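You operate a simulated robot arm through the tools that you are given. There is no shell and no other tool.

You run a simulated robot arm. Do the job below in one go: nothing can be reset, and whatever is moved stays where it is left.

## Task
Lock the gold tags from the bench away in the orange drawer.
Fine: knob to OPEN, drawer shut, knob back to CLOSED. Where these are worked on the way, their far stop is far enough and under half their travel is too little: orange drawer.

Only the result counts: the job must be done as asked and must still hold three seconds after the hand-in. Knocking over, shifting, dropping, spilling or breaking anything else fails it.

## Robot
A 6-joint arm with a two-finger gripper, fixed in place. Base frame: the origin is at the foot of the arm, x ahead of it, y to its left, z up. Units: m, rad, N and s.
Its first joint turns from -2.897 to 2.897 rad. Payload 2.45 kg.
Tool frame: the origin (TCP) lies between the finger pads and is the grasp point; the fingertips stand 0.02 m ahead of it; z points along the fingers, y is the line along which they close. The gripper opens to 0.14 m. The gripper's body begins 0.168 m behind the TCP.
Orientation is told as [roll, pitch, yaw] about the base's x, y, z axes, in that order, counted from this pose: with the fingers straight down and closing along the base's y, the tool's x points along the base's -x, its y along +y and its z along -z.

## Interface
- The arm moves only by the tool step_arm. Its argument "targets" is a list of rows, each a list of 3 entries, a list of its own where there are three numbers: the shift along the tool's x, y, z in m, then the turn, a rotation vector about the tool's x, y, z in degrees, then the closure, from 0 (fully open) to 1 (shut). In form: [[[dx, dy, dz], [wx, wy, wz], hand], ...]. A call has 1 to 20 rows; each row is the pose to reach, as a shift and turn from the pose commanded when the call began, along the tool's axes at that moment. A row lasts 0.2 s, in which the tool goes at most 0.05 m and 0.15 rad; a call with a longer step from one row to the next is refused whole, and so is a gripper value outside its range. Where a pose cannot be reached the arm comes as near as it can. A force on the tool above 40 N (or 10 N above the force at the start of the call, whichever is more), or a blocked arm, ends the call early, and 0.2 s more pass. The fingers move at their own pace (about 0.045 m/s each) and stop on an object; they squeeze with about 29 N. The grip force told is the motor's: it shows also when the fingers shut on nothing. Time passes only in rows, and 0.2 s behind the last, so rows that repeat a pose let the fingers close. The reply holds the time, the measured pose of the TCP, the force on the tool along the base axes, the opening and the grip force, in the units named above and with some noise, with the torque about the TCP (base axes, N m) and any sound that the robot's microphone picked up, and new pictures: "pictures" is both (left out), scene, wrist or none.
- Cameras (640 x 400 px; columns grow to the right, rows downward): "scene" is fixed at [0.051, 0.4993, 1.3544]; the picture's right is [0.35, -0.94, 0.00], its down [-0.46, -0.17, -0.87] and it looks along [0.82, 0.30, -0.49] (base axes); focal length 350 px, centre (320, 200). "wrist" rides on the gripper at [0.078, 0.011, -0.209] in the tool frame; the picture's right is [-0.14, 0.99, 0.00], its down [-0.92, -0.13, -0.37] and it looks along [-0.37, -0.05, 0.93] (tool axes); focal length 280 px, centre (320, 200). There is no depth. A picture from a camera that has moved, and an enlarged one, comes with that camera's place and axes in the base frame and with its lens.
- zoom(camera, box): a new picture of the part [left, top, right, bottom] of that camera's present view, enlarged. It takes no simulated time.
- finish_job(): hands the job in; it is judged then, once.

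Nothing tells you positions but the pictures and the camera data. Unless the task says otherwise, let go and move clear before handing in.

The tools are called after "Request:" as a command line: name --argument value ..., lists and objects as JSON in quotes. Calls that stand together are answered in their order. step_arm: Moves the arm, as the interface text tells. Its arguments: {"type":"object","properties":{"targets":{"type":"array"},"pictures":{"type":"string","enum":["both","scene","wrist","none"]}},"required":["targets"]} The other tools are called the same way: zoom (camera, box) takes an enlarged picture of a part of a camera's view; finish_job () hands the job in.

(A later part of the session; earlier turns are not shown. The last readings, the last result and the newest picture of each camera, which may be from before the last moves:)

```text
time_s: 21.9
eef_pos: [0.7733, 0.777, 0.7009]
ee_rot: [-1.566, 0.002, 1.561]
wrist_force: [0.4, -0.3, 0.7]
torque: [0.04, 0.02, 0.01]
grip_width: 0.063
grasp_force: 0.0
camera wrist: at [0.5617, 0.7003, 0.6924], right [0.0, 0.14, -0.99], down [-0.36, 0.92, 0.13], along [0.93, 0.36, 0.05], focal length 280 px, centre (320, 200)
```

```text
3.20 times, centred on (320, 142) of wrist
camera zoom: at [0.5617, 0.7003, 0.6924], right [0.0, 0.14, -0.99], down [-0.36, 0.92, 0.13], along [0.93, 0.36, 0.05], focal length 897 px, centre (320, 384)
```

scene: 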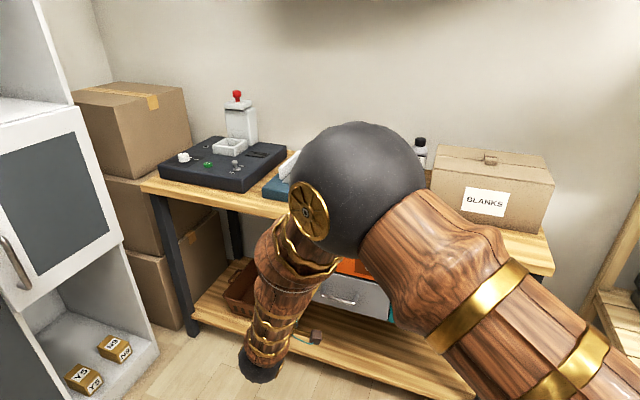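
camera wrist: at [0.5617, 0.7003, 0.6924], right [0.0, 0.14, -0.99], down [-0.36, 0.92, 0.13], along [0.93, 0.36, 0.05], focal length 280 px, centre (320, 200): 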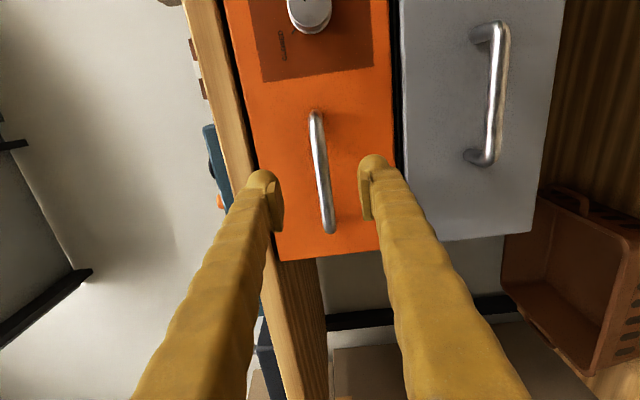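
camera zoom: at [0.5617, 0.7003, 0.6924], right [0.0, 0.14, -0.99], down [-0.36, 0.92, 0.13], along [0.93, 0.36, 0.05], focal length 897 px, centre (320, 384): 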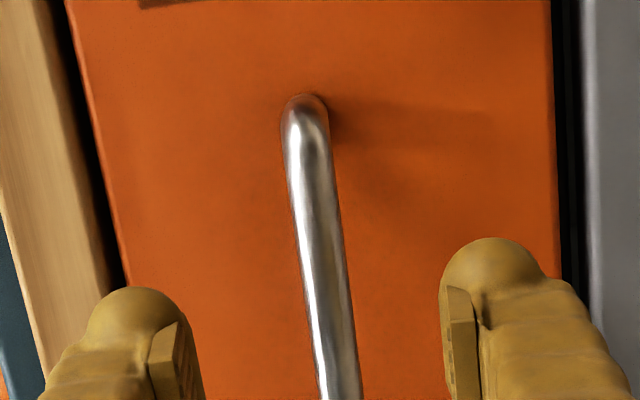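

The bar is centred between the fingers. I'll advance about 47 mm and grip it.

Request:
step_arm --targets '[[[0, 0.0005, 0.024], [0, 0, 0], 0.55], [[0, 0.001, 0.047], [0, 0, 0], 0.55], [[0, 0.001, 0.047], [0, 0, 0], 0.75], [[0, 0.001, 0.047], [0, 0, 0], 1], [[0, 0.001, 0.047], [0, 0, 0], 1], [[0, 0.001, 0.047], [0, 0, 0], 1], [[0, 0.001, 0.047], [0, 0, 0], 1]]'

Request:
zoom --camera "wrist" --box '[220, 100, 420, 225]'

```text
time_s: 23.6
eef_pos: [0.8197, 0.7761, 0.6986]
ee_rot: [-1.566, 0.003, 1.563]
wrist_force: [2.8, 6.2, -24.7]
torque: [0.23, -0.1, 0.05]
grip_width: 0.0091
grasp_force: 36.8
camera wrist: at [0.6084, 0.7003, 0.6898], right [0.0, 0.14, -0.99], down [-0.36, 0.92, 0.13], along [0.93, 0.36, 0.04], focal length 280 px, centre (320, 200)
```

scene: 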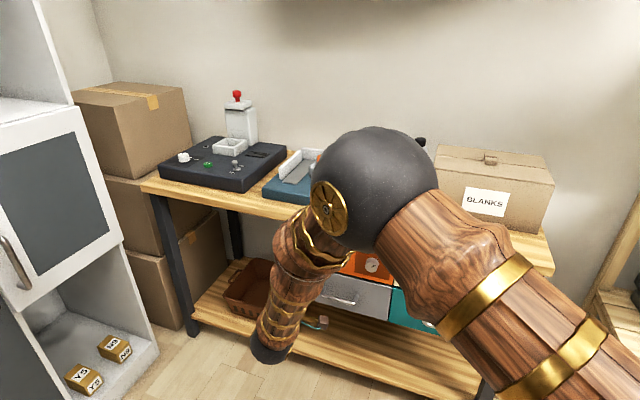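
wrist: 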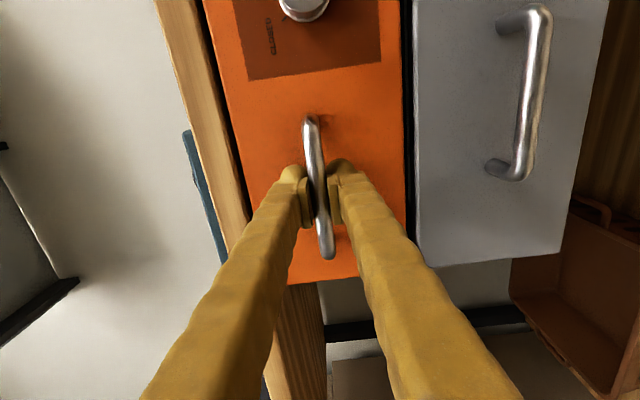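

```text
3.20 times, centred on (320, 162) of wrist
camera zoom: at [0.6084, 0.7003, 0.6898], right [0.0, 0.14, -0.99], down [-0.36, 0.92, 0.13], along [0.93, 0.36, 0.04], focal length 897 px, centre (320, 320)
```

zoom: 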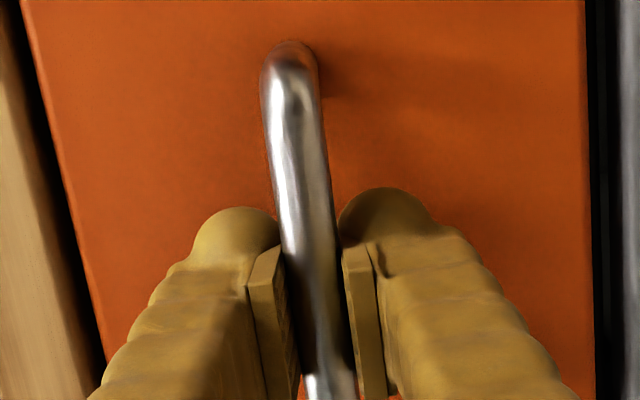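

The handle is gripped (width 9 mm) with some vertical bias. I'll relieve it by 1 mm and start pulling the drawer out slowly.

Request:
step_arm --targets '[[[0, 0.001, 0], [0, 0, 0], 1], [[0, 0.001, -0.015], [0, 0, 0], 1], [[0, 0.001, -0.03], [0, 0, 0], 1], [[0, 0.001, -0.05], [0, 0, 0], 1], [[0, 0.001, -0.07], [0, 0, 0], 1], [[0, 0.001, -0.09], [0, 0, 0], 1]]'

```text
time_s: 24.9
eef_pos: [0.735, 0.777, 0.6981]
ee_rot: [-1.565, 0.003, 1.562]
wrist_force: [1.3, 3.0, -9.3]
torque: [0.29, 0.0, 0.06]
grip_width: 0.0089
grasp_force: 36.8
stopped in row 6: the force on the tool passed its limit at 41 N (the readings are from after the stop); the commanded pose is now the measured one
camera wrist: at [0.5241, 0.7004, 0.6897], right [0.0, 0.14, -0.99], down [-0.36, 0.92, 0.13], along [0.93, 0.36, 0.04], focal length 280 px, centre (320, 200)
```

scene: 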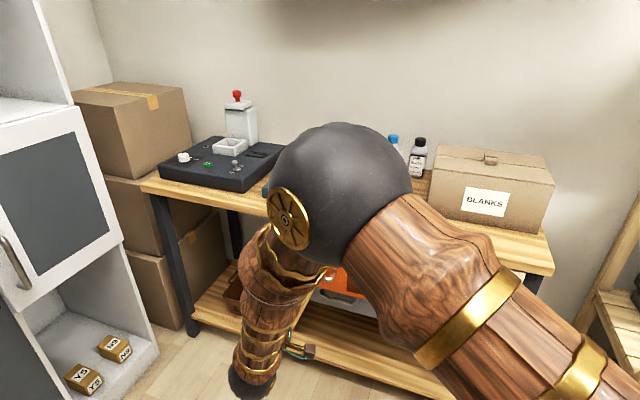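
wrist: 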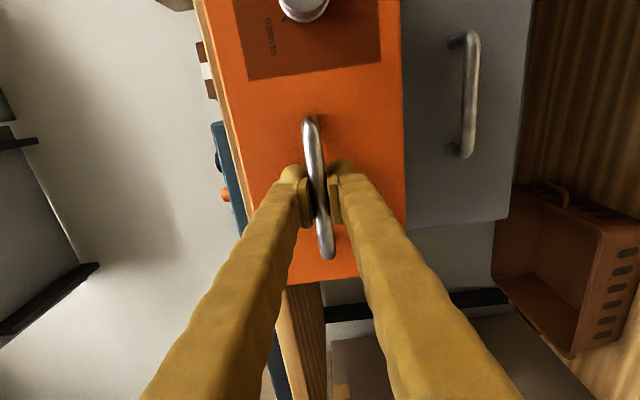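

The drawer is open about 85 mm and slid freely until the force limit tripped. I'll continue more slowly to see whether that was drag or the far stop.

Request:
step_arm --targets '[[[0, 0, -0.008], [0, 0, 0], 1], [[0, 0, -0.016], [0, 0, 0], 1], [[0, 0, -0.024], [0, 0, 0], 1], [[0, 0, -0.034], [0, 0, 0], 1], [[0, 0, -0.044], [0, 0, 0], 1], [[0, 0, -0.054], [0, 0, 0], 1]]'

```text
time_s: 26.4
eef_pos: [0.6813, 0.7771, 0.6978]
ee_rot: [-1.565, 0.004, 1.561]
wrist_force: [-1.0, 4.4, -18.8]
torque: [0.3, -0.07, 0.1]
grip_width: 0.0089
grasp_force: 36.4
camera wrist: at [0.47, 0.7005, 0.6898], right [0.0, 0.13, -0.99], down [-0.36, 0.92, 0.13], along [0.93, 0.36, 0.04], focal length 280 px, centre (320, 200)
```

scene: 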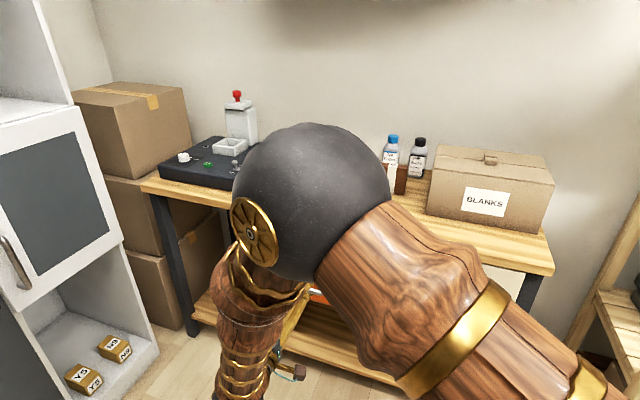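
wrist: 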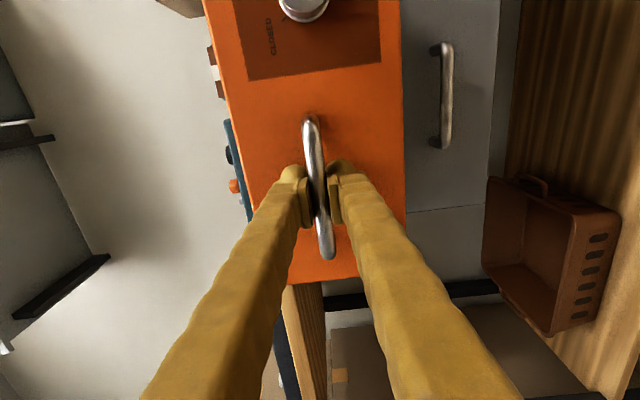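

It was only drag; the drawer is now out about 138 mm. Continuing to pull.

Request:
step_arm --targets '[[[0, 0.0005, -0.01], [0, 0, 0], 1], [[0, 0.0005, -0.02], [0, 0, 0], 1], [[0, 0.0005, -0.03], [0, 0, 0], 1], [[0, 0.0005, -0.04], [0, 0, 0], 1], [[0, 0.0005, -0.05], [0, 0, 0], 1], [[0, 0.0005, -0.06], [0, 0, 0], 1], [[0, 0.0005, -0.07], [0, 0, 0], 1], [[0, 0.0005, -0.08], [0, 0, 0], 1]]'

```text
time_s: 28.4
eef_pos: [0.6012, 0.7781, 0.6977]
ee_rot: [-1.567, 0.004, 1.559]
wrist_force: [1.0, 3.4, -5.8]
torque: [0.28, -0.04, -0.03]
grip_width: 0.009
grasp_force: 36.7
stopped in row 8: the force on the tool passed its limit at 41 N (the readings are from after the stop); the commanded pose is now the measured one
camera wrist: at [0.3898, 0.701, 0.6898], right [0.0, 0.13, -0.99], down [-0.36, 0.93, 0.13], along [0.93, 0.35, 0.04], focal length 280 px, centre (320, 200)
```

scene: 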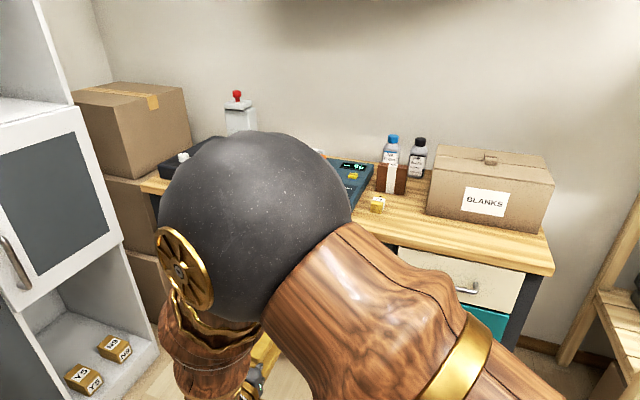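
wrist: 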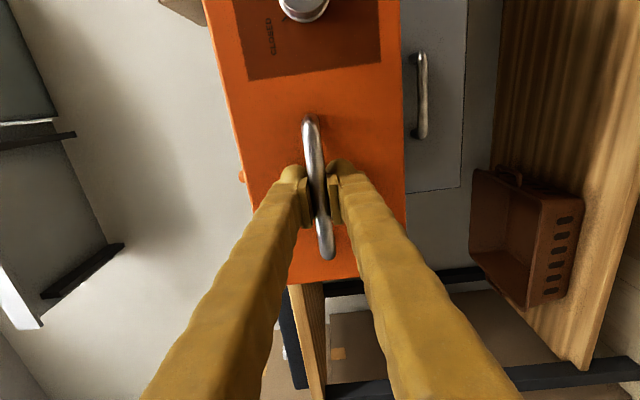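

The drawer is out about 218 mm. The scene view also shows a second gold-coloured object on the blue device, so I'll zoom in on it.

Request:
zoom --camera "scene" --box '[320, 145, 420, 220]'

Request:
step_arm --targets '[[[0, 0.0005, -0.004], [0, 0, 0], 1], [[0, 0.0005, -0.008], [0, 0, 0], 1], [[0, 0.0005, -0.012], [0, 0, 0], 1], [[0, 0.0005, -0.016], [0, 0, 0], 1]]'

```text
5.33 times, centred on (370, 182) of scene
camera zoom: at [0.051, 0.4993, 1.3544], right [0.35, -0.94, 0.0], down [-0.46, -0.17, -0.87], along [0.82, 0.3, -0.49], focal length 1865 px, centre (53, 293)
```

zoom: 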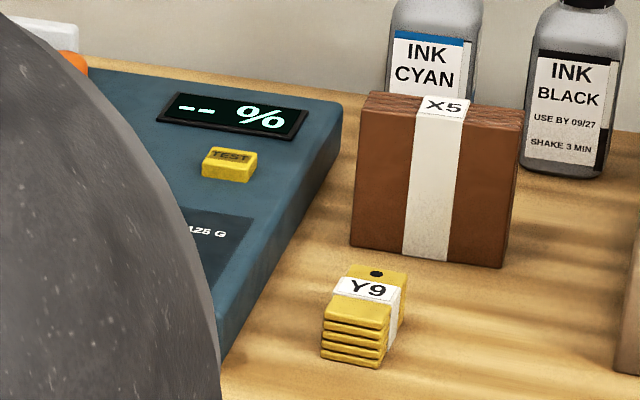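

```text
time_s: 29.4
eef_pos: [0.5839, 0.7773, 0.698]
ee_rot: [-1.566, 0.003, 1.558]
wrist_force: [0.8, -11.0, 4.3]
torque: [0.27, 0.02, 0.08]
grip_width: 0.0091
grasp_force: 36.3
camera wrist: at [0.3734, 0.7011, 0.6896], right [0.0, 0.13, -0.99], down [-0.36, 0.93, 0.13], along [0.93, 0.35, 0.04], focal length 280 px, centre (320, 200)
```

scene: 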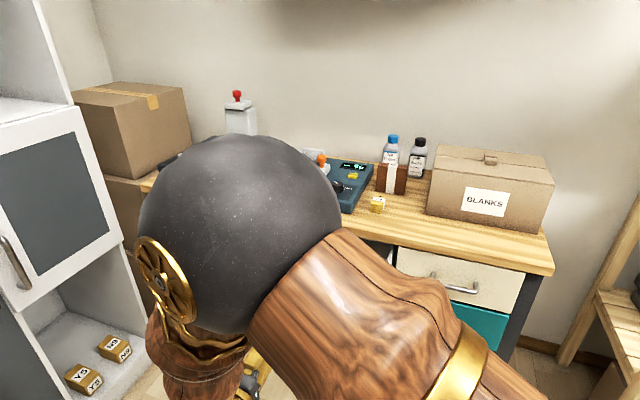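
wrist: 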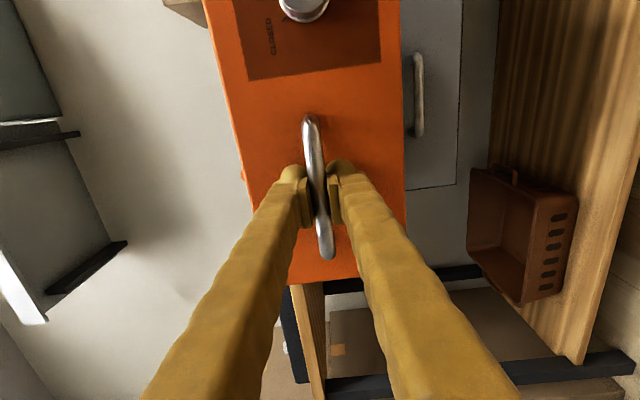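

That gold object is just a TEST button on the device, so only the Y9 stack counts. The drawer still moves, so I'll keep pulling gently toward the far stop.

Request:
step_arm --targets '[[[0, 0, -0.005], [0, 0, 0], 1], [[0, 0, -0.01], [0, 0, 0], 1], [[0, 0, -0.015], [0, 0, 0], 1], [[0, 0, -0.02], [0, 0, 0], 1], [[0, 0, -0.025], [0, 0, 0], 1], [[0, 0, -0.03], [0, 0, 0], 1], [[0, 0, -0.035], [0, 0, 0], 1]]'

```text
time_s: 30.9
eef_pos: [0.5512, 0.777, 0.6972]
ee_rot: [-1.566, 0.003, 1.559]
wrist_force: [-0.5, -13.5, 4.1]
torque: [0.28, 0.02, 0.08]
grip_width: 0.0091
grasp_force: 36.5
camera wrist: at [0.3391, 0.7011, 0.6897], right [0.0, 0.13, -0.99], down [-0.36, 0.93, 0.13], along [0.93, 0.35, 0.04], focal length 280 px, centre (320, 200)
```

scene: 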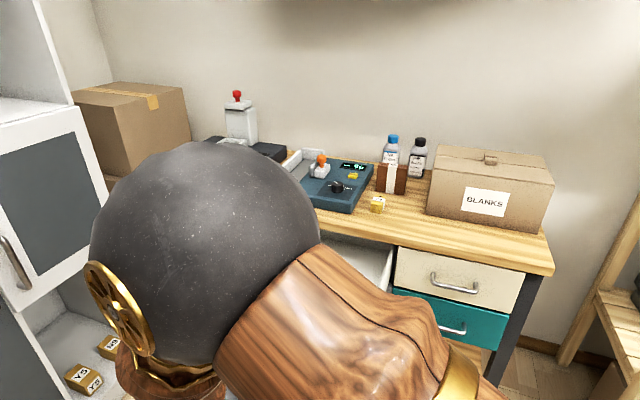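
wrist: 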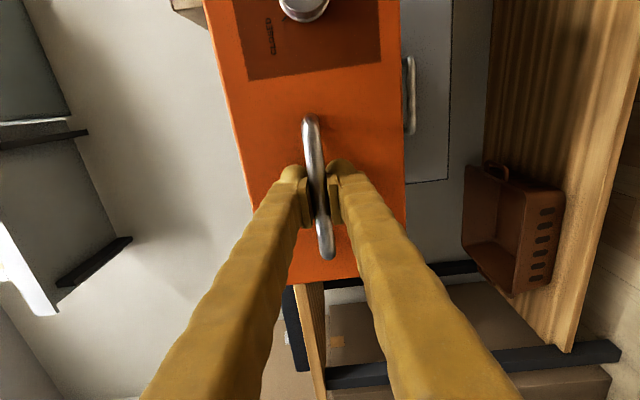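

Request:
step_arm --targets '[[[0, 0, -0.005], [0, 0, 0], 1], [[0, 0, -0.01], [0, 0, 0], 1], [[0, 0, -0.015], [0, 0, 0], 1], [[0, 0, -0.02], [0, 0, 0], 1], [[0, 0, -0.025], [0, 0, 0], 1], [[0, 0, -0.03], [0, 0, 0], 1], [[0, 0, -0.035], [0, 0, 0], 1], [[0, 0, -0.04], [0, 0, 0], 1]]'

```text
time_s: 32.5
eef_pos: [0.5208, 0.7782, 0.6984]
ee_rot: [-1.564, 0.002, 1.555]
wrist_force: [0.9, 2.9, -3.1]
torque: [0.17, 0.0, 0.06]
grip_width: 0.0091
grasp_force: 36.6
stopped in row 7: the force on the tool passed its limit at 42 N (the readings are from after the stop); the commanded pose is now the measured one
camera wrist: at [0.3088, 0.7018, 0.6898], right [0.0, 0.14, -0.99], down [-0.36, 0.93, 0.13], along [0.93, 0.35, 0.04], focal length 280 px, centre (320, 200)
```

scene: 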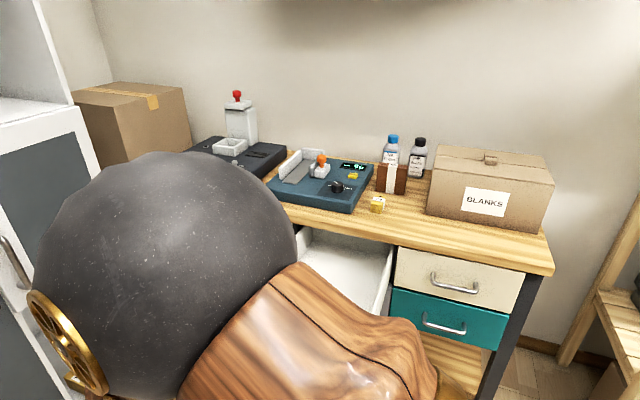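
wrist: 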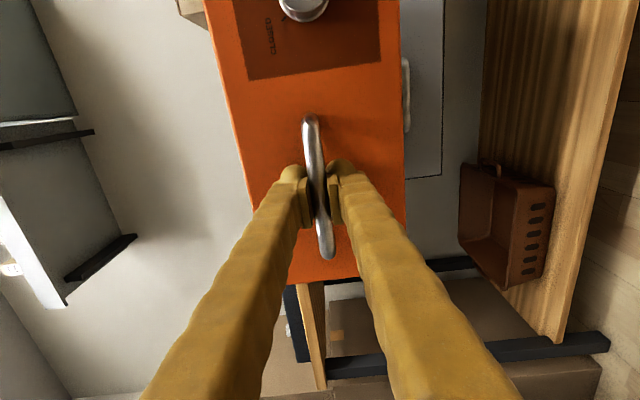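

Request:
step_arm --targets '[[[0, 0, -0.003], [0, 0, 0], 1], [[0, 0, -0.006], [0, 0, 0], 1], [[0, 0, -0.01], [0, 0, 0], 1]]' --pictures "none"

```text
time_s: 32.9
eef_pos: [0.5206, 0.7769, 0.6975]
ee_rot: [-1.563, 0.001, 1.557]
wrist_force: [1.8, 3.6, -4.3]
torque: [0.08, -0.02, 0.03]
grip_width: 0.0092
grasp_force: 36.4
stopped in row 1: the force on the tool passed its limit at 42 N (the readings are from after the stop); the commanded pose is now the measured one
```

The drawer is at its far stop, 0.30 m out. I'll let go of the handle, back off, and rise clear of the drawer.

Request:
step_arm --targets '[[[0, 0, 0], [0, 0, 0], 0.6], [[0, 0, 0], [0, 0, 0], 0.6], [[0, 0, 0], [0, 0, 0], 0.6], [[0, 0, -0.015], [0, 0, 0], 0.6], [[0, 0, -0.03], [0, 0, 0], 0.6], [[0, 0, -0.045], [0, 0, 0], 0.6]]'

```text
time_s: 34.3
eef_pos: [0.474, 0.7796, 0.699]
ee_rot: [-1.563, 0.003, 1.559]
wrist_force: [0.6, -0.2, -0.4]
torque: [0.0, -0.01, 0.01]
grip_width: 0.0561
grasp_force: 0.1
camera wrist: at [0.2629, 0.7023, 0.6899], right [0.0, 0.14, -0.99], down [-0.35, 0.93, 0.13], along [0.94, 0.35, 0.04], focal length 280 px, centre (320, 200)
```

scene: 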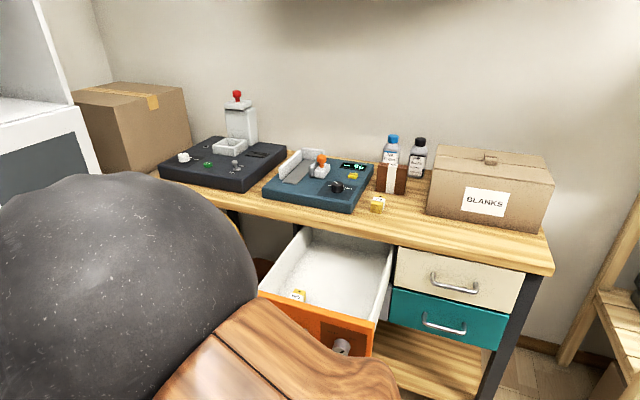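
wrist: 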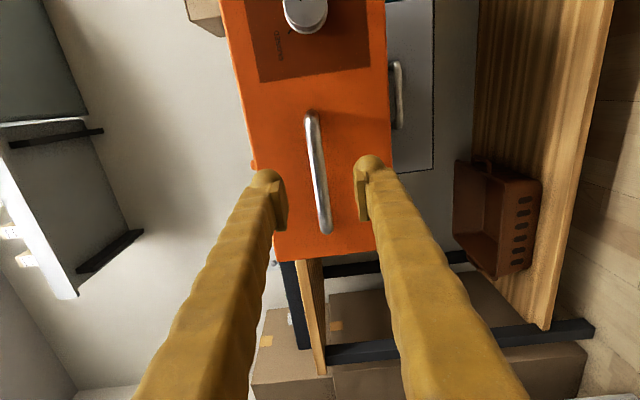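

Request:
zoom --camera "scene" --box '[250, 220, 400, 314]'

```text
4.26 times, centred on (325, 267) of scene
camera zoom: at [0.051, 0.4993, 1.3544], right [0.35, -0.94, 0.0], down [-0.46, -0.17, -0.87], along [0.82, 0.3, -0.49], focal length 1488 px, centre (299, -85)
```

zoom: 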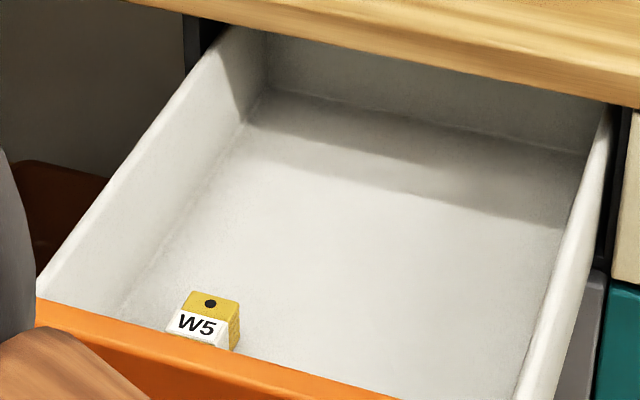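

A second tag bundle (W5) already lies inside the drawer at about (0.70, 0.80), so I'll leave that spot alone and put Y9 near (0.74, 0.66). Now I'll rise and move over toward the bench.

Request:
step_arm --targets '[[[0, -0.045, 0], [0, 0, 0], 0.5], [[0, -0.09, 0], [0, 0, 0], 0.5], [[0, -0.135, 0], [0, 0, 0], 0.5], [[0, -0.18, 0], [0, 0, 0], 0.5], [[0.021, -0.2, 0.033], [0, 0, 0], 0.5], [[0.042, -0.22, 0.066], [0, 0, 0], 0.5], [[0.063, -0.24, 0.1], [0, 0, 0], 0.5], [[0.084, -0.26, 0.133], [0, 0, 0], 0.5], [[0.105, -0.28, 0.166], [0, 0, 0], 0.5], [[0.125, -0.3, 0.2], [0, 0, 0], 0.5]]'

```text
time_s: 36.5
eef_pos: [0.6756, 0.6484, 0.997]
ee_rot: [-1.564, 0.001, 1.557]
wrist_force: [0.3, 0.3, -0.6]
torque: [-0.05, 0.01, -0.01]
grip_width: 0.0699
grasp_force: 0.1
camera wrist: at [0.4642, 0.5733, 0.9893], right [0.0, 0.14, -0.99], down [-0.35, 0.93, 0.13], along [0.94, 0.35, 0.04], focal length 280 px, centre (320, 200)
```

scene: 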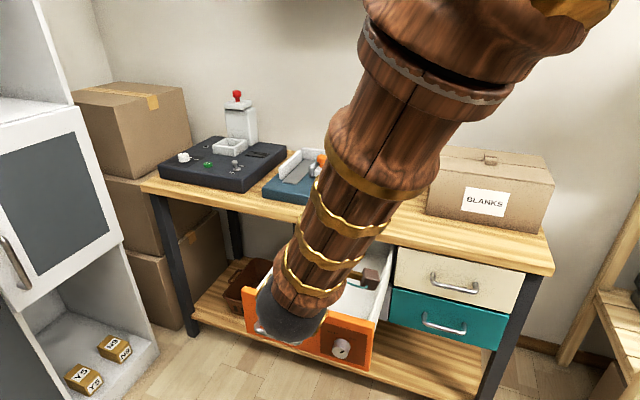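
wrist: 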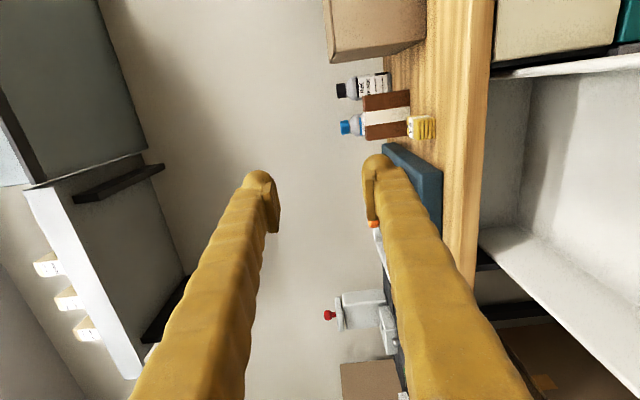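

Clear of the drawer. Now I'll roll the gripper another −90° so the camera is on top and the fingers close along y.

Request:
step_arm --targets '[[[0, 0, 0], [0, 0, -8], 0.5], [[0, 0, 0], [0, 0, -16], 0.5], [[0, 0, 0], [0, 0, -24], 0.5], [[0, 0, 0], [0, 0, -32], 0.5], [[0, 0, 0], [0, 0, -40], 0.5], [[0, 0, 0], [0, 0, -48], 0.5], [[0, 0, 0], [0, 0, -56], 0.5], [[0, 0, 0], [0, 0, -64], 0.5], [[0, 0, 0], [0, 0, -72], 0.5], [[0, 0, 0], [0, 0, -80], 0.5], [[0, 0, 0], [0, 0, -88], 0.5], [[0, 0, 0], [0, 0, -90], 0.5]]'

```text
time_s: 39.1
eef_pos: [0.6763, 0.6508, 0.998]
ee_rot: [0.419, 1.565, -2.735]
wrist_force: [-0.1, 0.1, -0.9]
torque: [-0.01, 0.0, 0.02]
grip_width: 0.0702
grasp_force: 0.1
camera wrist: at [0.4654, 0.6424, 1.078], right [-0.02, -0.99, -0.13], down [-0.37, 0.13, -0.92], along [0.93, 0.04, -0.37], focal length 280 px, centre (320, 200)
```

scene: 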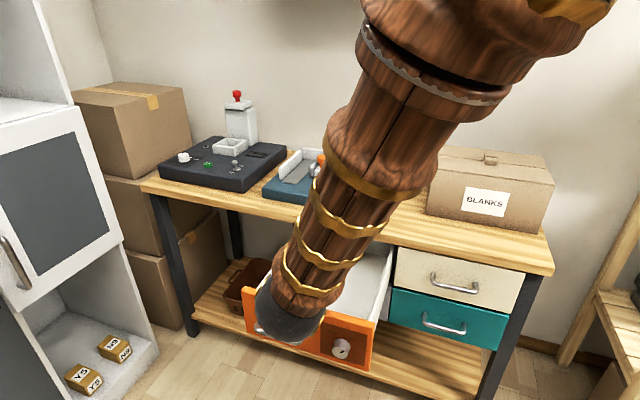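
wrist: 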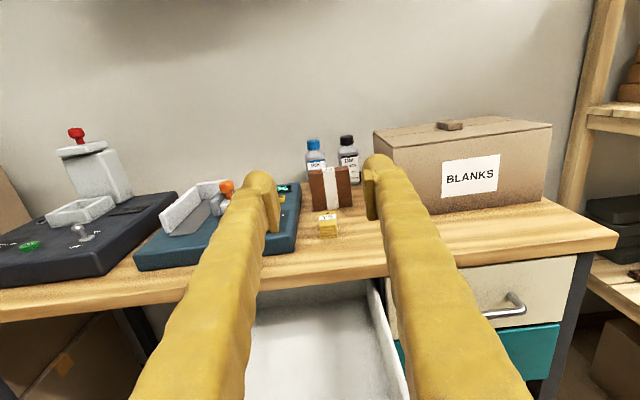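

Request:
zoom --camera "wrist" --box '[260, 130, 400, 260]'

Request:
zoom --camera "wrist" --box '[300, 200, 360, 245]'

```text
3.08 times, centred on (330, 195) of wrist
camera zoom: at [0.4654, 0.6424, 1.078], right [-0.02, -0.99, -0.13], down [-0.37, 0.13, -0.92], along [0.93, 0.04, -0.37], focal length 863 px, centre (289, 215)
```

zoom: 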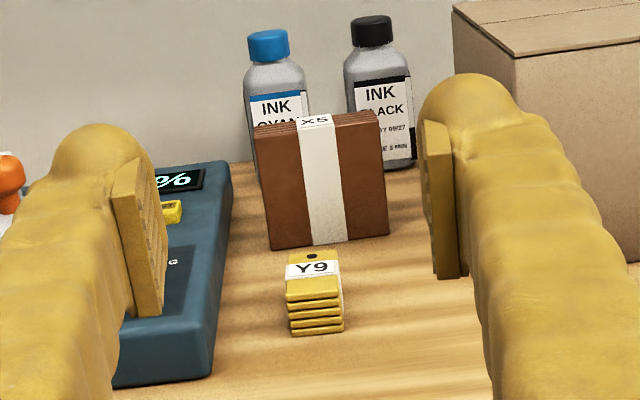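

```text
8.89 times, centred on (330, 222) of wrist
camera zoom: at [0.4654, 0.6424, 1.078], right [-0.02, -0.99, -0.13], down [-0.37, 0.13, -0.92], along [0.93, 0.04, -0.37], focal length 2492 px, centre (231, 0)
```

zoom: 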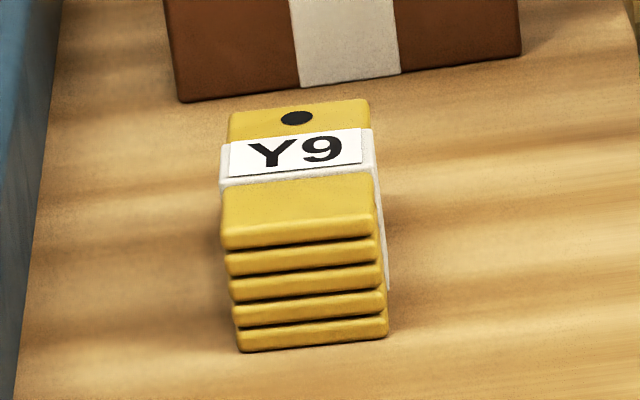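

The Y9 stack is square to the bench: about 34 mm wide, 60 mm long, 30 mm tall, centred near (1.0, 0.655). I'll tilt the tool to 40° below horizontal and move to a spot above and before it.

Request:
step_arm --targets '[[[-0.007, -0.0006, 0.035], [0, -5.7, 0], 0.57], [[-0.014, -0.0012, 0.07], [0, -11.4, 0], 0.57], [[-0.021, -0.0018, 0.105], [0, -17.1, 0], 0.57], [[-0.028, -0.0024, 0.14], [0, -22.8, 0], 0.57], [[-0.035, -0.003, 0.175], [0, -28.5, 0], 0.57], [[-0.042, -0.0035, 0.21], [0, -34.2, 0], 0.57], [[-0.048, -0.004, 0.244], [0, -40, 0], 0.57], [[-0.048, -0.004, 0.244], [0, -40, 0], 0.57]]'

```text
time_s: 40.9
eef_pos: [0.9184, 0.6507, 0.9477]
ee_rot: [0.001, 0.865, 3.128]
wrist_force: [0.6, -0.3, -0.8]
torque: [-0.02, 0.02, 0.01]
grip_width: 0.0602
grasp_force: 0.0
camera wrist: at [0.8089, 0.6414, 1.145], right [-0.1, -0.99, -0.1], down [-0.88, 0.14, -0.46], along [0.47, 0.04, -0.88], focal length 280 px, centre (320, 200)
```

scene: 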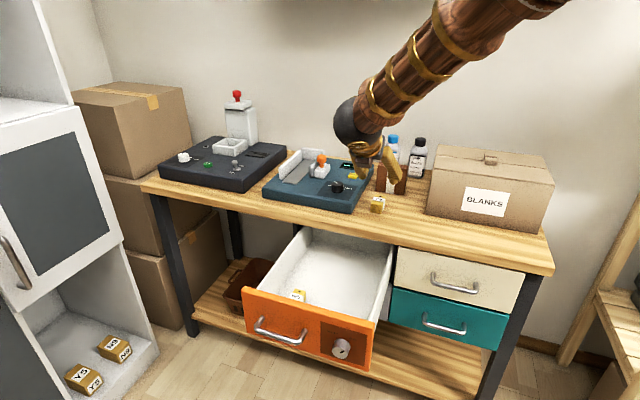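
wrist: 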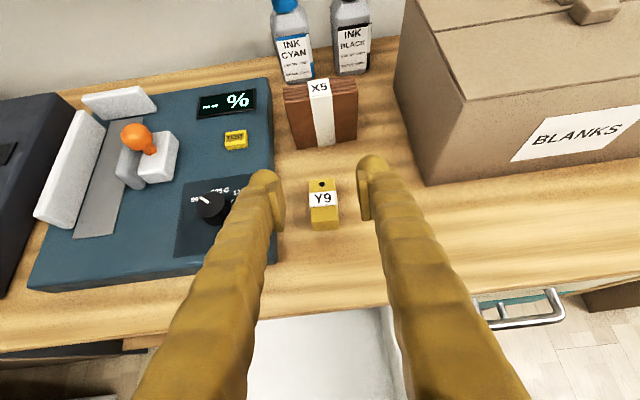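

Request:
zoom --camera "wrist" --box '[270, 150, 390, 240]'

Request:
zoom --camera "scene" --box '[320, 100, 440, 220]'

Request:
zoom --camera "scene" --box '[220, 210, 420, 380]'

```text
4.44 times, centred on (330, 195) of wrist
camera zoom: at [0.8089, 0.6414, 1.145], right [-0.1, -0.99, -0.1], down [-0.88, 0.14, -0.46], along [0.47, 0.04, -0.88], focal length 1246 px, centre (276, 222)
```

zoom: 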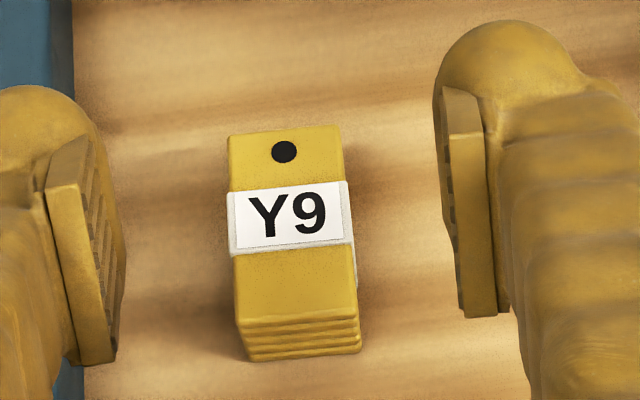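

```text
3.33 times, centred on (380, 160) of scene
camera zoom: at [0.051, 0.4993, 1.3544], right [0.35, -0.94, 0.0], down [-0.46, -0.17, -0.87], along [0.82, 0.3, -0.49], focal length 1165 px, centre (120, 333)
```

zoom: 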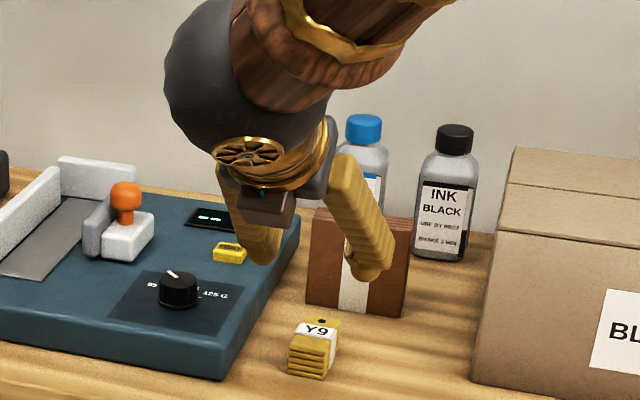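

```text
2.35 times, centred on (320, 295) of scene
camera zoom: at [0.051, 0.4993, 1.3544], right [0.35, -0.94, 0.0], down [-0.46, -0.17, -0.87], along [0.82, 0.3, -0.49], focal length 823 px, centre (320, -24)
```

zoom: 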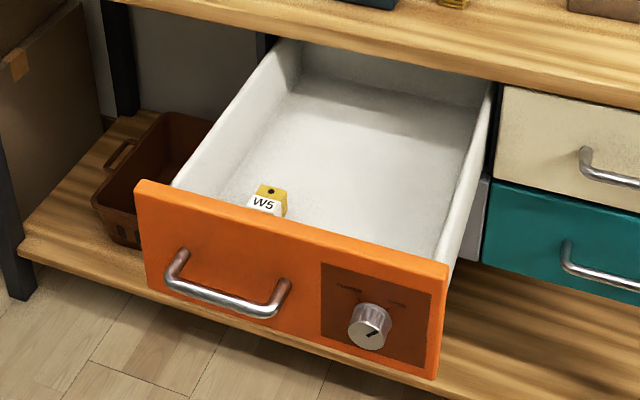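

The new view puts the bench top at z≈0.805 and the stack at x≈0.945–1.005, y≈0.652, with its top at about 0.835. I'll move along the tool axis to just above it.

Request:
step_arm --targets '[[[0, -0.001, 0.037], [0, 0, 0], 0.57], [[0.0004, -0.0021, 0.0741], [0, 0, 0], 0.57], [[0.0004, -0.0021, 0.0741], [0, 0, 0], 0.57]]'

Request:
zoom --camera "wrist" --box '[240, 130, 400, 250]'

Request:
zoom --camera "scene" --box '[330, 140, 430, 220]'

```text
time_s: 41.7
eef_pos: [0.9772, 0.6514, 0.8984]
ee_rot: [0.003, 0.865, 3.127]
wrist_force: [-0.4, 0.2, 0.2]
torque: [-0.01, -0.01, 0.0]
grip_width: 0.06
grasp_force: 0.1
camera wrist: at [0.867, 0.6423, 1.0955], right [-0.1, -0.99, -0.1], down [-0.88, 0.14, -0.46], along [0.47, 0.04, -0.88], focal length 280 px, centre (320, 200)
```

scene: 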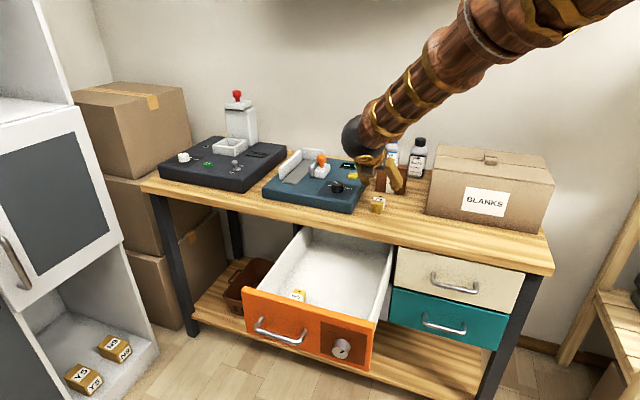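
wrist: 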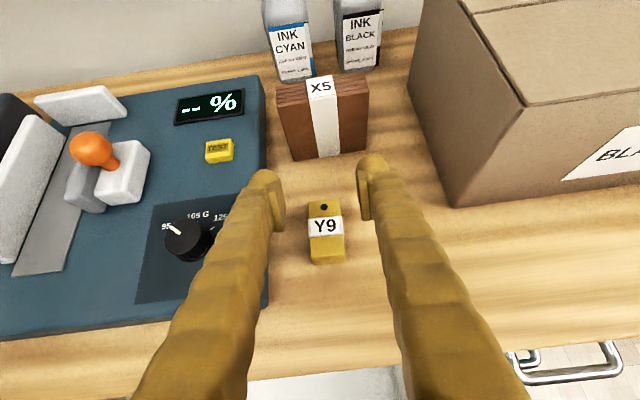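

```text
3.33 times, centred on (320, 190) of wrist
camera zoom: at [0.867, 0.6423, 1.0955], right [-0.1, -0.99, -0.1], down [-0.88, 0.14, -0.46], along [0.47, 0.04, -0.88], focal length 935 px, centre (320, 233)
```

zoom: 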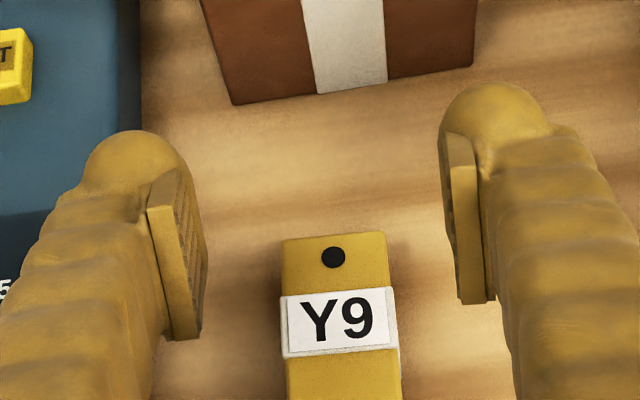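

```text
5.00 times, centred on (380, 180) of scene
camera zoom: at [0.051, 0.4993, 1.3544], right [0.35, -0.94, 0.0], down [-0.46, -0.17, -0.87], along [0.82, 0.3, -0.49], focal length 1748 px, centre (20, 300)
```

zoom: 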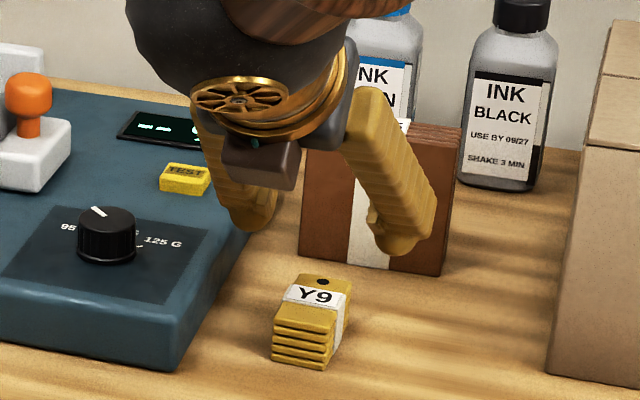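

The stack's top is at z≈0.835 with its hole at (0.997, 0.651), and the fingers straddle it evenly. I'll lower straight down to grasp height.

Request:
step_arm --targets '[[[-0.0157, -0.0002, 0.0125], [0, 0, 0], 0.57], [[-0.0314, -0.0004, 0.025], [0, 0, 0], 0.57], [[-0.047, -0.0005, 0.0374], [0, 0, 0], 0.57], [[-0.047, -0.0005, 0.0374], [0, 0, 0], 0.57]]'

Request:
zoom --camera "wrist" --box '[240, 150, 400, 270]'

Request:
zoom --camera "scene" --box '[340, 150, 420, 220]'

```text
time_s: 42.7
eef_pos: [0.9733, 0.6511, 0.8393]
ee_rot: [-0.001, 0.865, 3.129]
wrist_force: [-0.8, -0.4, -0.2]
torque: [-0.02, -0.01, 0.0]
grip_width: 0.0603
grasp_force: 0.0
camera wrist: at [0.864, 0.6425, 1.0357], right [-0.1, -0.99, -0.1], down [-0.88, 0.14, -0.46], along [0.47, 0.04, -0.88], focal length 280 px, centre (320, 200)
```

scene: 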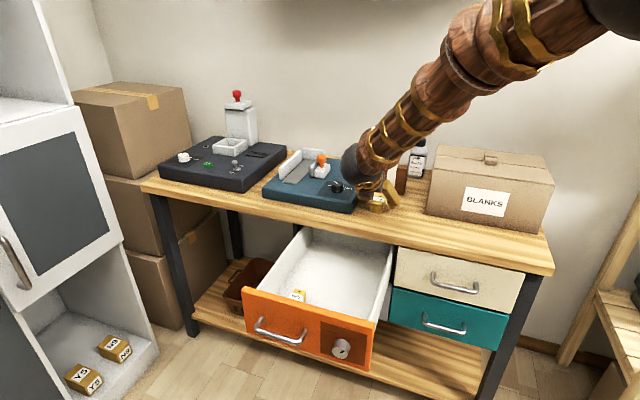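
wrist: 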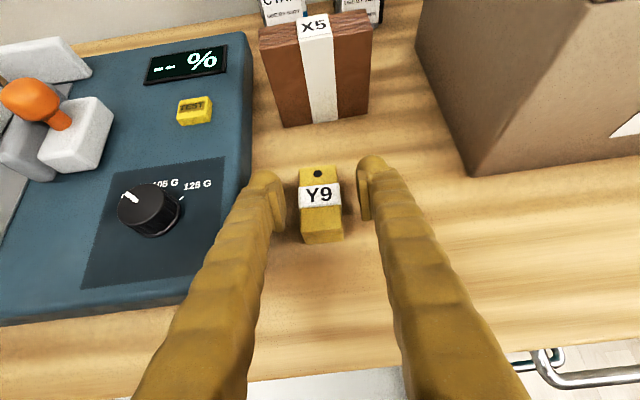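

```text
3.33 times, centred on (320, 210) of wrist
camera zoom: at [0.864, 0.6425, 1.0357], right [-0.1, -0.99, -0.1], down [-0.88, 0.14, -0.46], along [0.47, 0.04, -0.88], focal length 935 px, centre (320, 167)
```

zoom: 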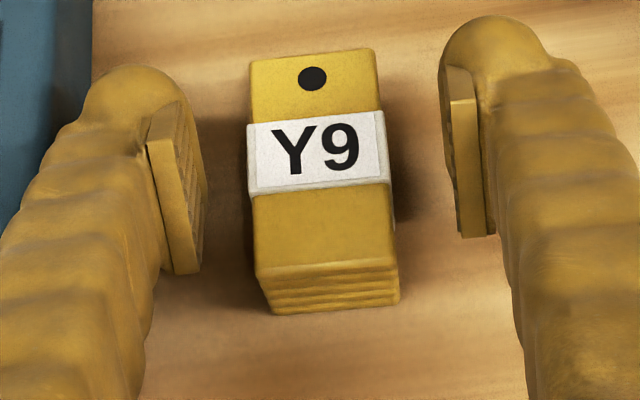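

```text
5.71 times, centred on (380, 185) of scene
camera zoom: at [0.051, 0.4993, 1.3544], right [0.35, -0.94, 0.0], down [-0.46, -0.17, -0.87], along [0.82, 0.3, -0.49], focal length 1998 px, centre (-23, 286)
```

zoom: 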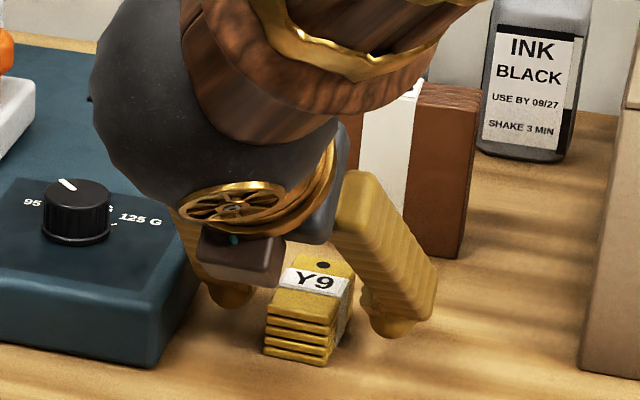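

Fingers are either side of the stack, about 4 mm above the bench. I'll lower 1.5 mm more and close on it.

Request:
step_arm --targets '[[[-0.0005, 0, 0.0017], [0, 0, 0], 0.57], [[-0.0005, 0, 0.0017], [0, 0, 0], 0.7], [[-0.0005, 0, 0.0017], [0, 0, 0], 0.85], [[-0.0005, 0, 0.0017], [0, 0, 0], 0.9], [[-0.0005, 0, 0.0017], [0, 0, 0], 0.9]]'

Request:
zoom --camera "wrist" --box '[240, 150, 400, 270]'

```text
time_s: 43.9
eef_pos: [0.9746, 0.6518, 0.8384]
ee_rot: [0.002, 0.865, 3.128]
wrist_force: [0.0, -0.6, 1.2]
torque: [0.0, -0.02, -0.02]
grip_width: 0.034
grasp_force: 29.0
camera wrist: at [0.8649, 0.6425, 1.0344], right [-0.1, -0.99, -0.1], down [-0.88, 0.14, -0.46], along [0.47, 0.04, -0.88], focal length 280 px, centre (320, 200)
```

scene: 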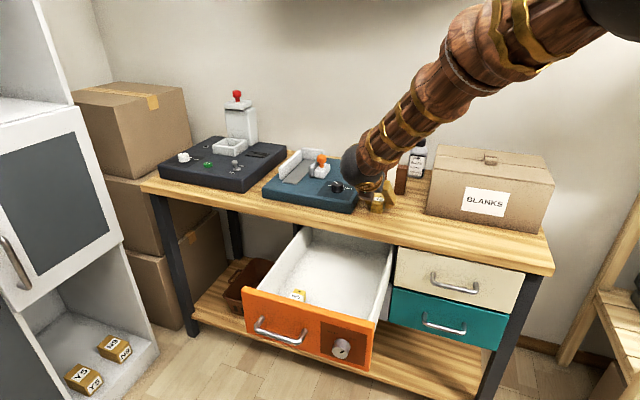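
wrist: 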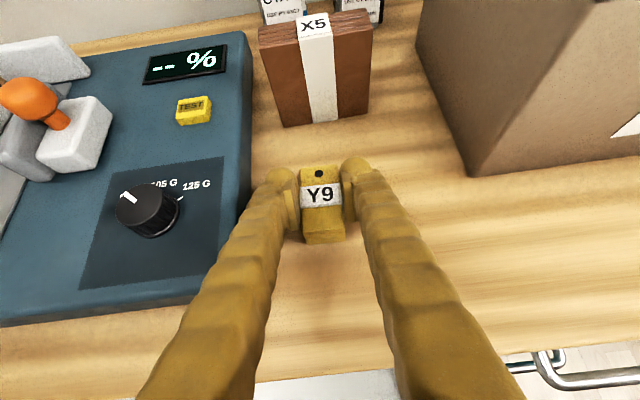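

```text
3.33 times, centred on (320, 210) of wrist
camera zoom: at [0.8649, 0.6425, 1.0344], right [-0.1, -0.99, -0.1], down [-0.88, 0.14, -0.46], along [0.47, 0.04, -0.88], focal length 935 px, centre (320, 167)
```

zoom: 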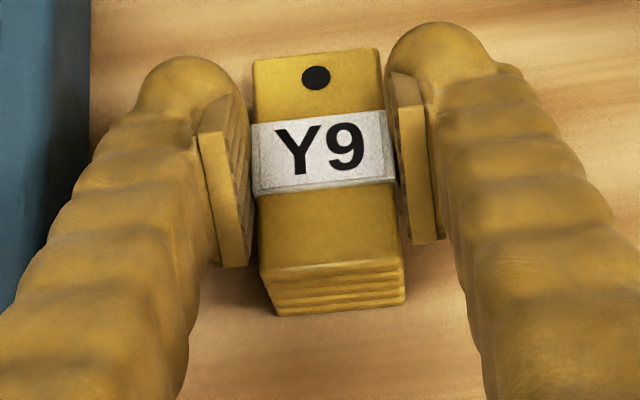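

The stack is gripped (34 mm, 29 N). I'll lift it straight up and check that it holds.

Request:
step_arm --targets '[[[0.0152, 0, -0.013], [0, 0, 0], 0.9], [[0.0304, 0, -0.026], [0, 0, 0], 0.9], [[0.0457, 0, -0.039], [0, 0, 0], 0.9], [[0.0609, 0, -0.0519], [0, 0, 0], 0.9], [[0.0609, 0, -0.0519], [0, 0, 0], 0.9]]'

Request:
zoom --camera "wrist" --box '[240, 150, 400, 270]'

```text
time_s: 45.1
eef_pos: [0.9742, 0.6525, 0.9191]
ee_rot: [0.002, 0.868, 3.128]
wrist_force: [1.0, -0.2, -0.4]
torque: [0.01, -0.02, 0.0]
grip_width: 0.0338
grasp_force: 28.8
camera wrist: at [0.8646, 0.6431, 1.115], right [-0.1, -0.99, -0.1], down [-0.88, 0.14, -0.46], along [0.47, 0.04, -0.88], focal length 280 px, centre (320, 200)
```

scene: 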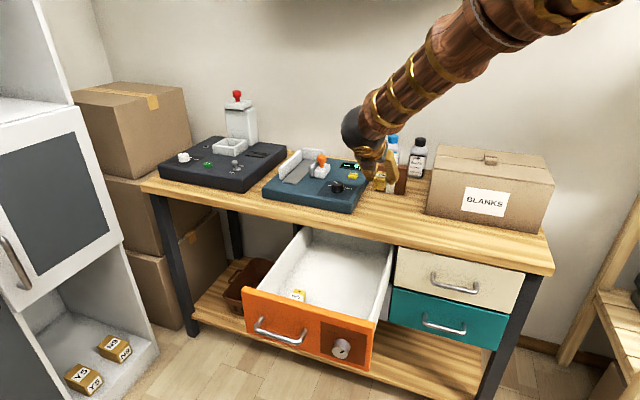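
wrist: 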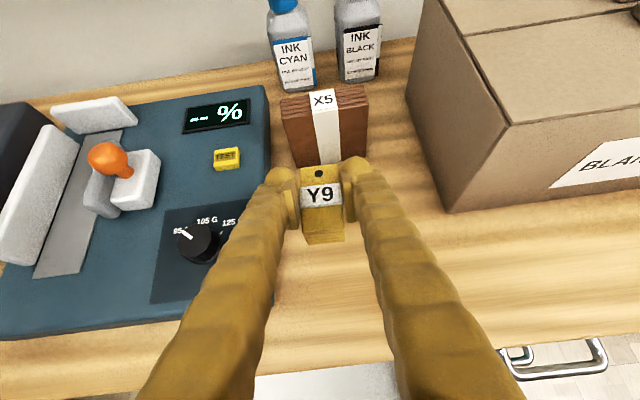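

```text
3.33 times, centred on (320, 210) of wrist
camera zoom: at [0.8646, 0.6431, 1.115], right [-0.1, -0.99, -0.1], down [-0.88, 0.14, -0.46], along [0.47, 0.04, -0.88], focal length 935 px, centre (320, 167)
```

zoom: 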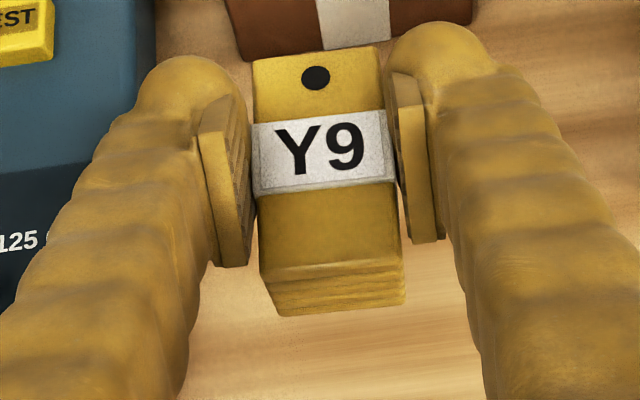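

The tags hold firmly. Moving back over the open drawer, to about (0.755, 0.658), keeping the same tilt.

Request:
step_arm --targets '[[[-0.0238, -0.0005, -0.0279], [0, 0, 0], 0.9], [[-0.0476, -0.001, -0.0558], [0, 0, 0], 0.9], [[-0.0714, -0.0015, -0.0837], [0, 0, 0], 0.9], [[-0.0952, -0.002, -0.1116], [0, 0, 0], 0.9], [[-0.119, -0.0025, -0.1395], [0, 0, 0], 0.9], [[-0.1428, -0.003, -0.1674], [0, 0, 0], 0.9], [[-0.1428, -0.003, -0.1674], [0, 0, 0], 0.9]]'

```text
time_s: 46.7
eef_pos: [0.7532, 0.6572, 0.919]
ee_rot: [0.001, 0.866, 3.128]
wrist_force: [0.6, -0.8, -1.8]
torque: [-0.02, 0.0, 0.01]
grip_width: 0.0337
grasp_force: 29.3
camera wrist: at [0.6439, 0.6487, 1.115], right [-0.1, -0.99, -0.1], down [-0.88, 0.14, -0.46], along [0.47, 0.04, -0.88], focal length 280 px, centre (320, 200)
```

scene: 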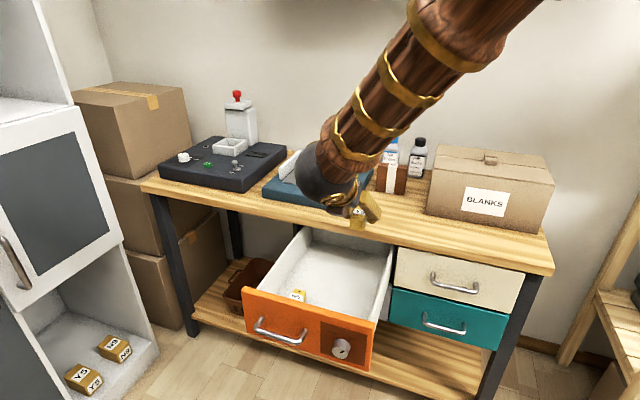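
wrist: 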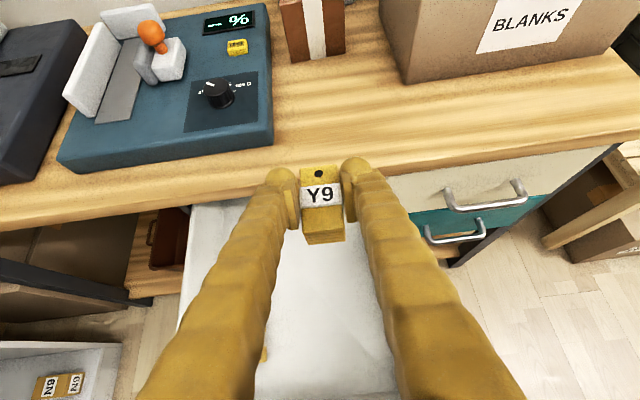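

Over the drawer now. I'll shift slightly to the middle (y≈0.685) for wall clearance and lower to z≈0.70.

Request:
step_arm --targets '[[[-0.0265, -0.012, 0.0251], [0, 0, 0], 0.9], [[-0.053, -0.02, 0.0503], [0, 0, 0], 0.9], [[-0.0795, -0.0282, 0.0755], [0, 0, 0], 0.9], [[-0.106, -0.0282, 0.1006], [0, 0, 0], 0.9], [[-0.1324, -0.0282, 0.1258], [0, 0, 0], 0.9], [[-0.1589, -0.0282, 0.1509], [0, 0, 0], 0.9], [[-0.1589, -0.0282, 0.1509], [0, 0, 0], 0.9]]'

Request:
zoom --camera "scene" --box '[230, 190, 410, 320]'

```text
time_s: 48.3
eef_pos: [0.7648, 0.6868, 0.6983]
ee_rot: [0.003, 0.867, 3.129]
wrist_force: [0.1, -0.3, -1.2]
torque: [-0.05, 0.02, 0.0]
grip_width: 0.0336
grasp_force: 28.9
camera wrist: at [0.6561, 0.6769, 0.8951], right [-0.1, -0.99, -0.1], down [-0.88, 0.14, -0.46], along [0.47, 0.04, -0.88], focal length 280 px, centre (320, 200)
```

scene: 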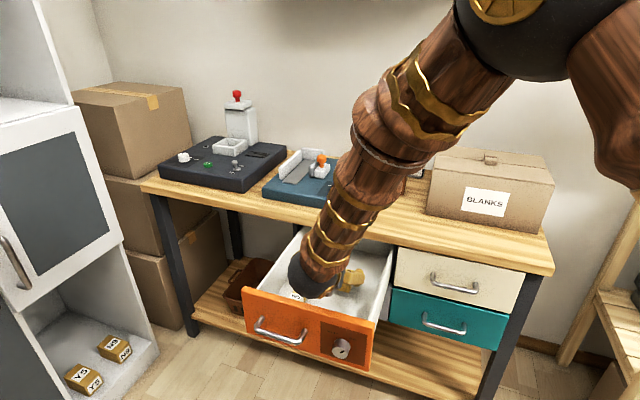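
wrist: 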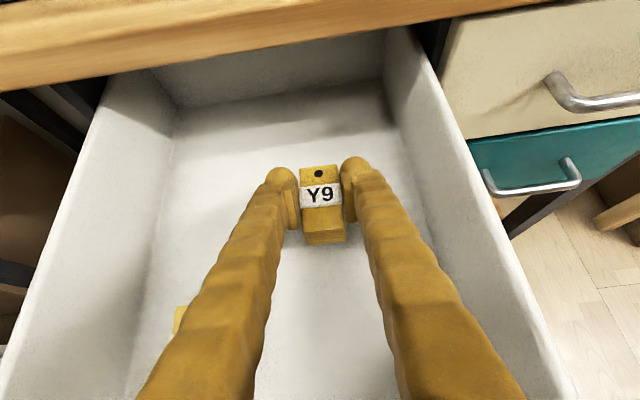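

```text
3.08 times, centred on (320, 255) of scene
camera zoom: at [0.051, 0.4993, 1.3544], right [0.35, -0.94, 0.0], down [-0.46, -0.17, -0.87], along [0.82, 0.3, -0.49], focal length 1076 px, centre (320, 31)
```

zoom: 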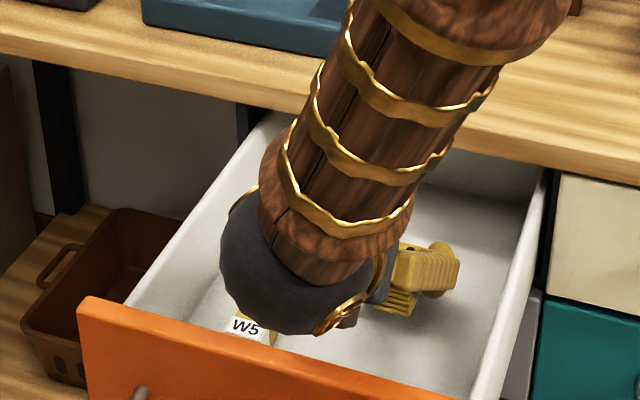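

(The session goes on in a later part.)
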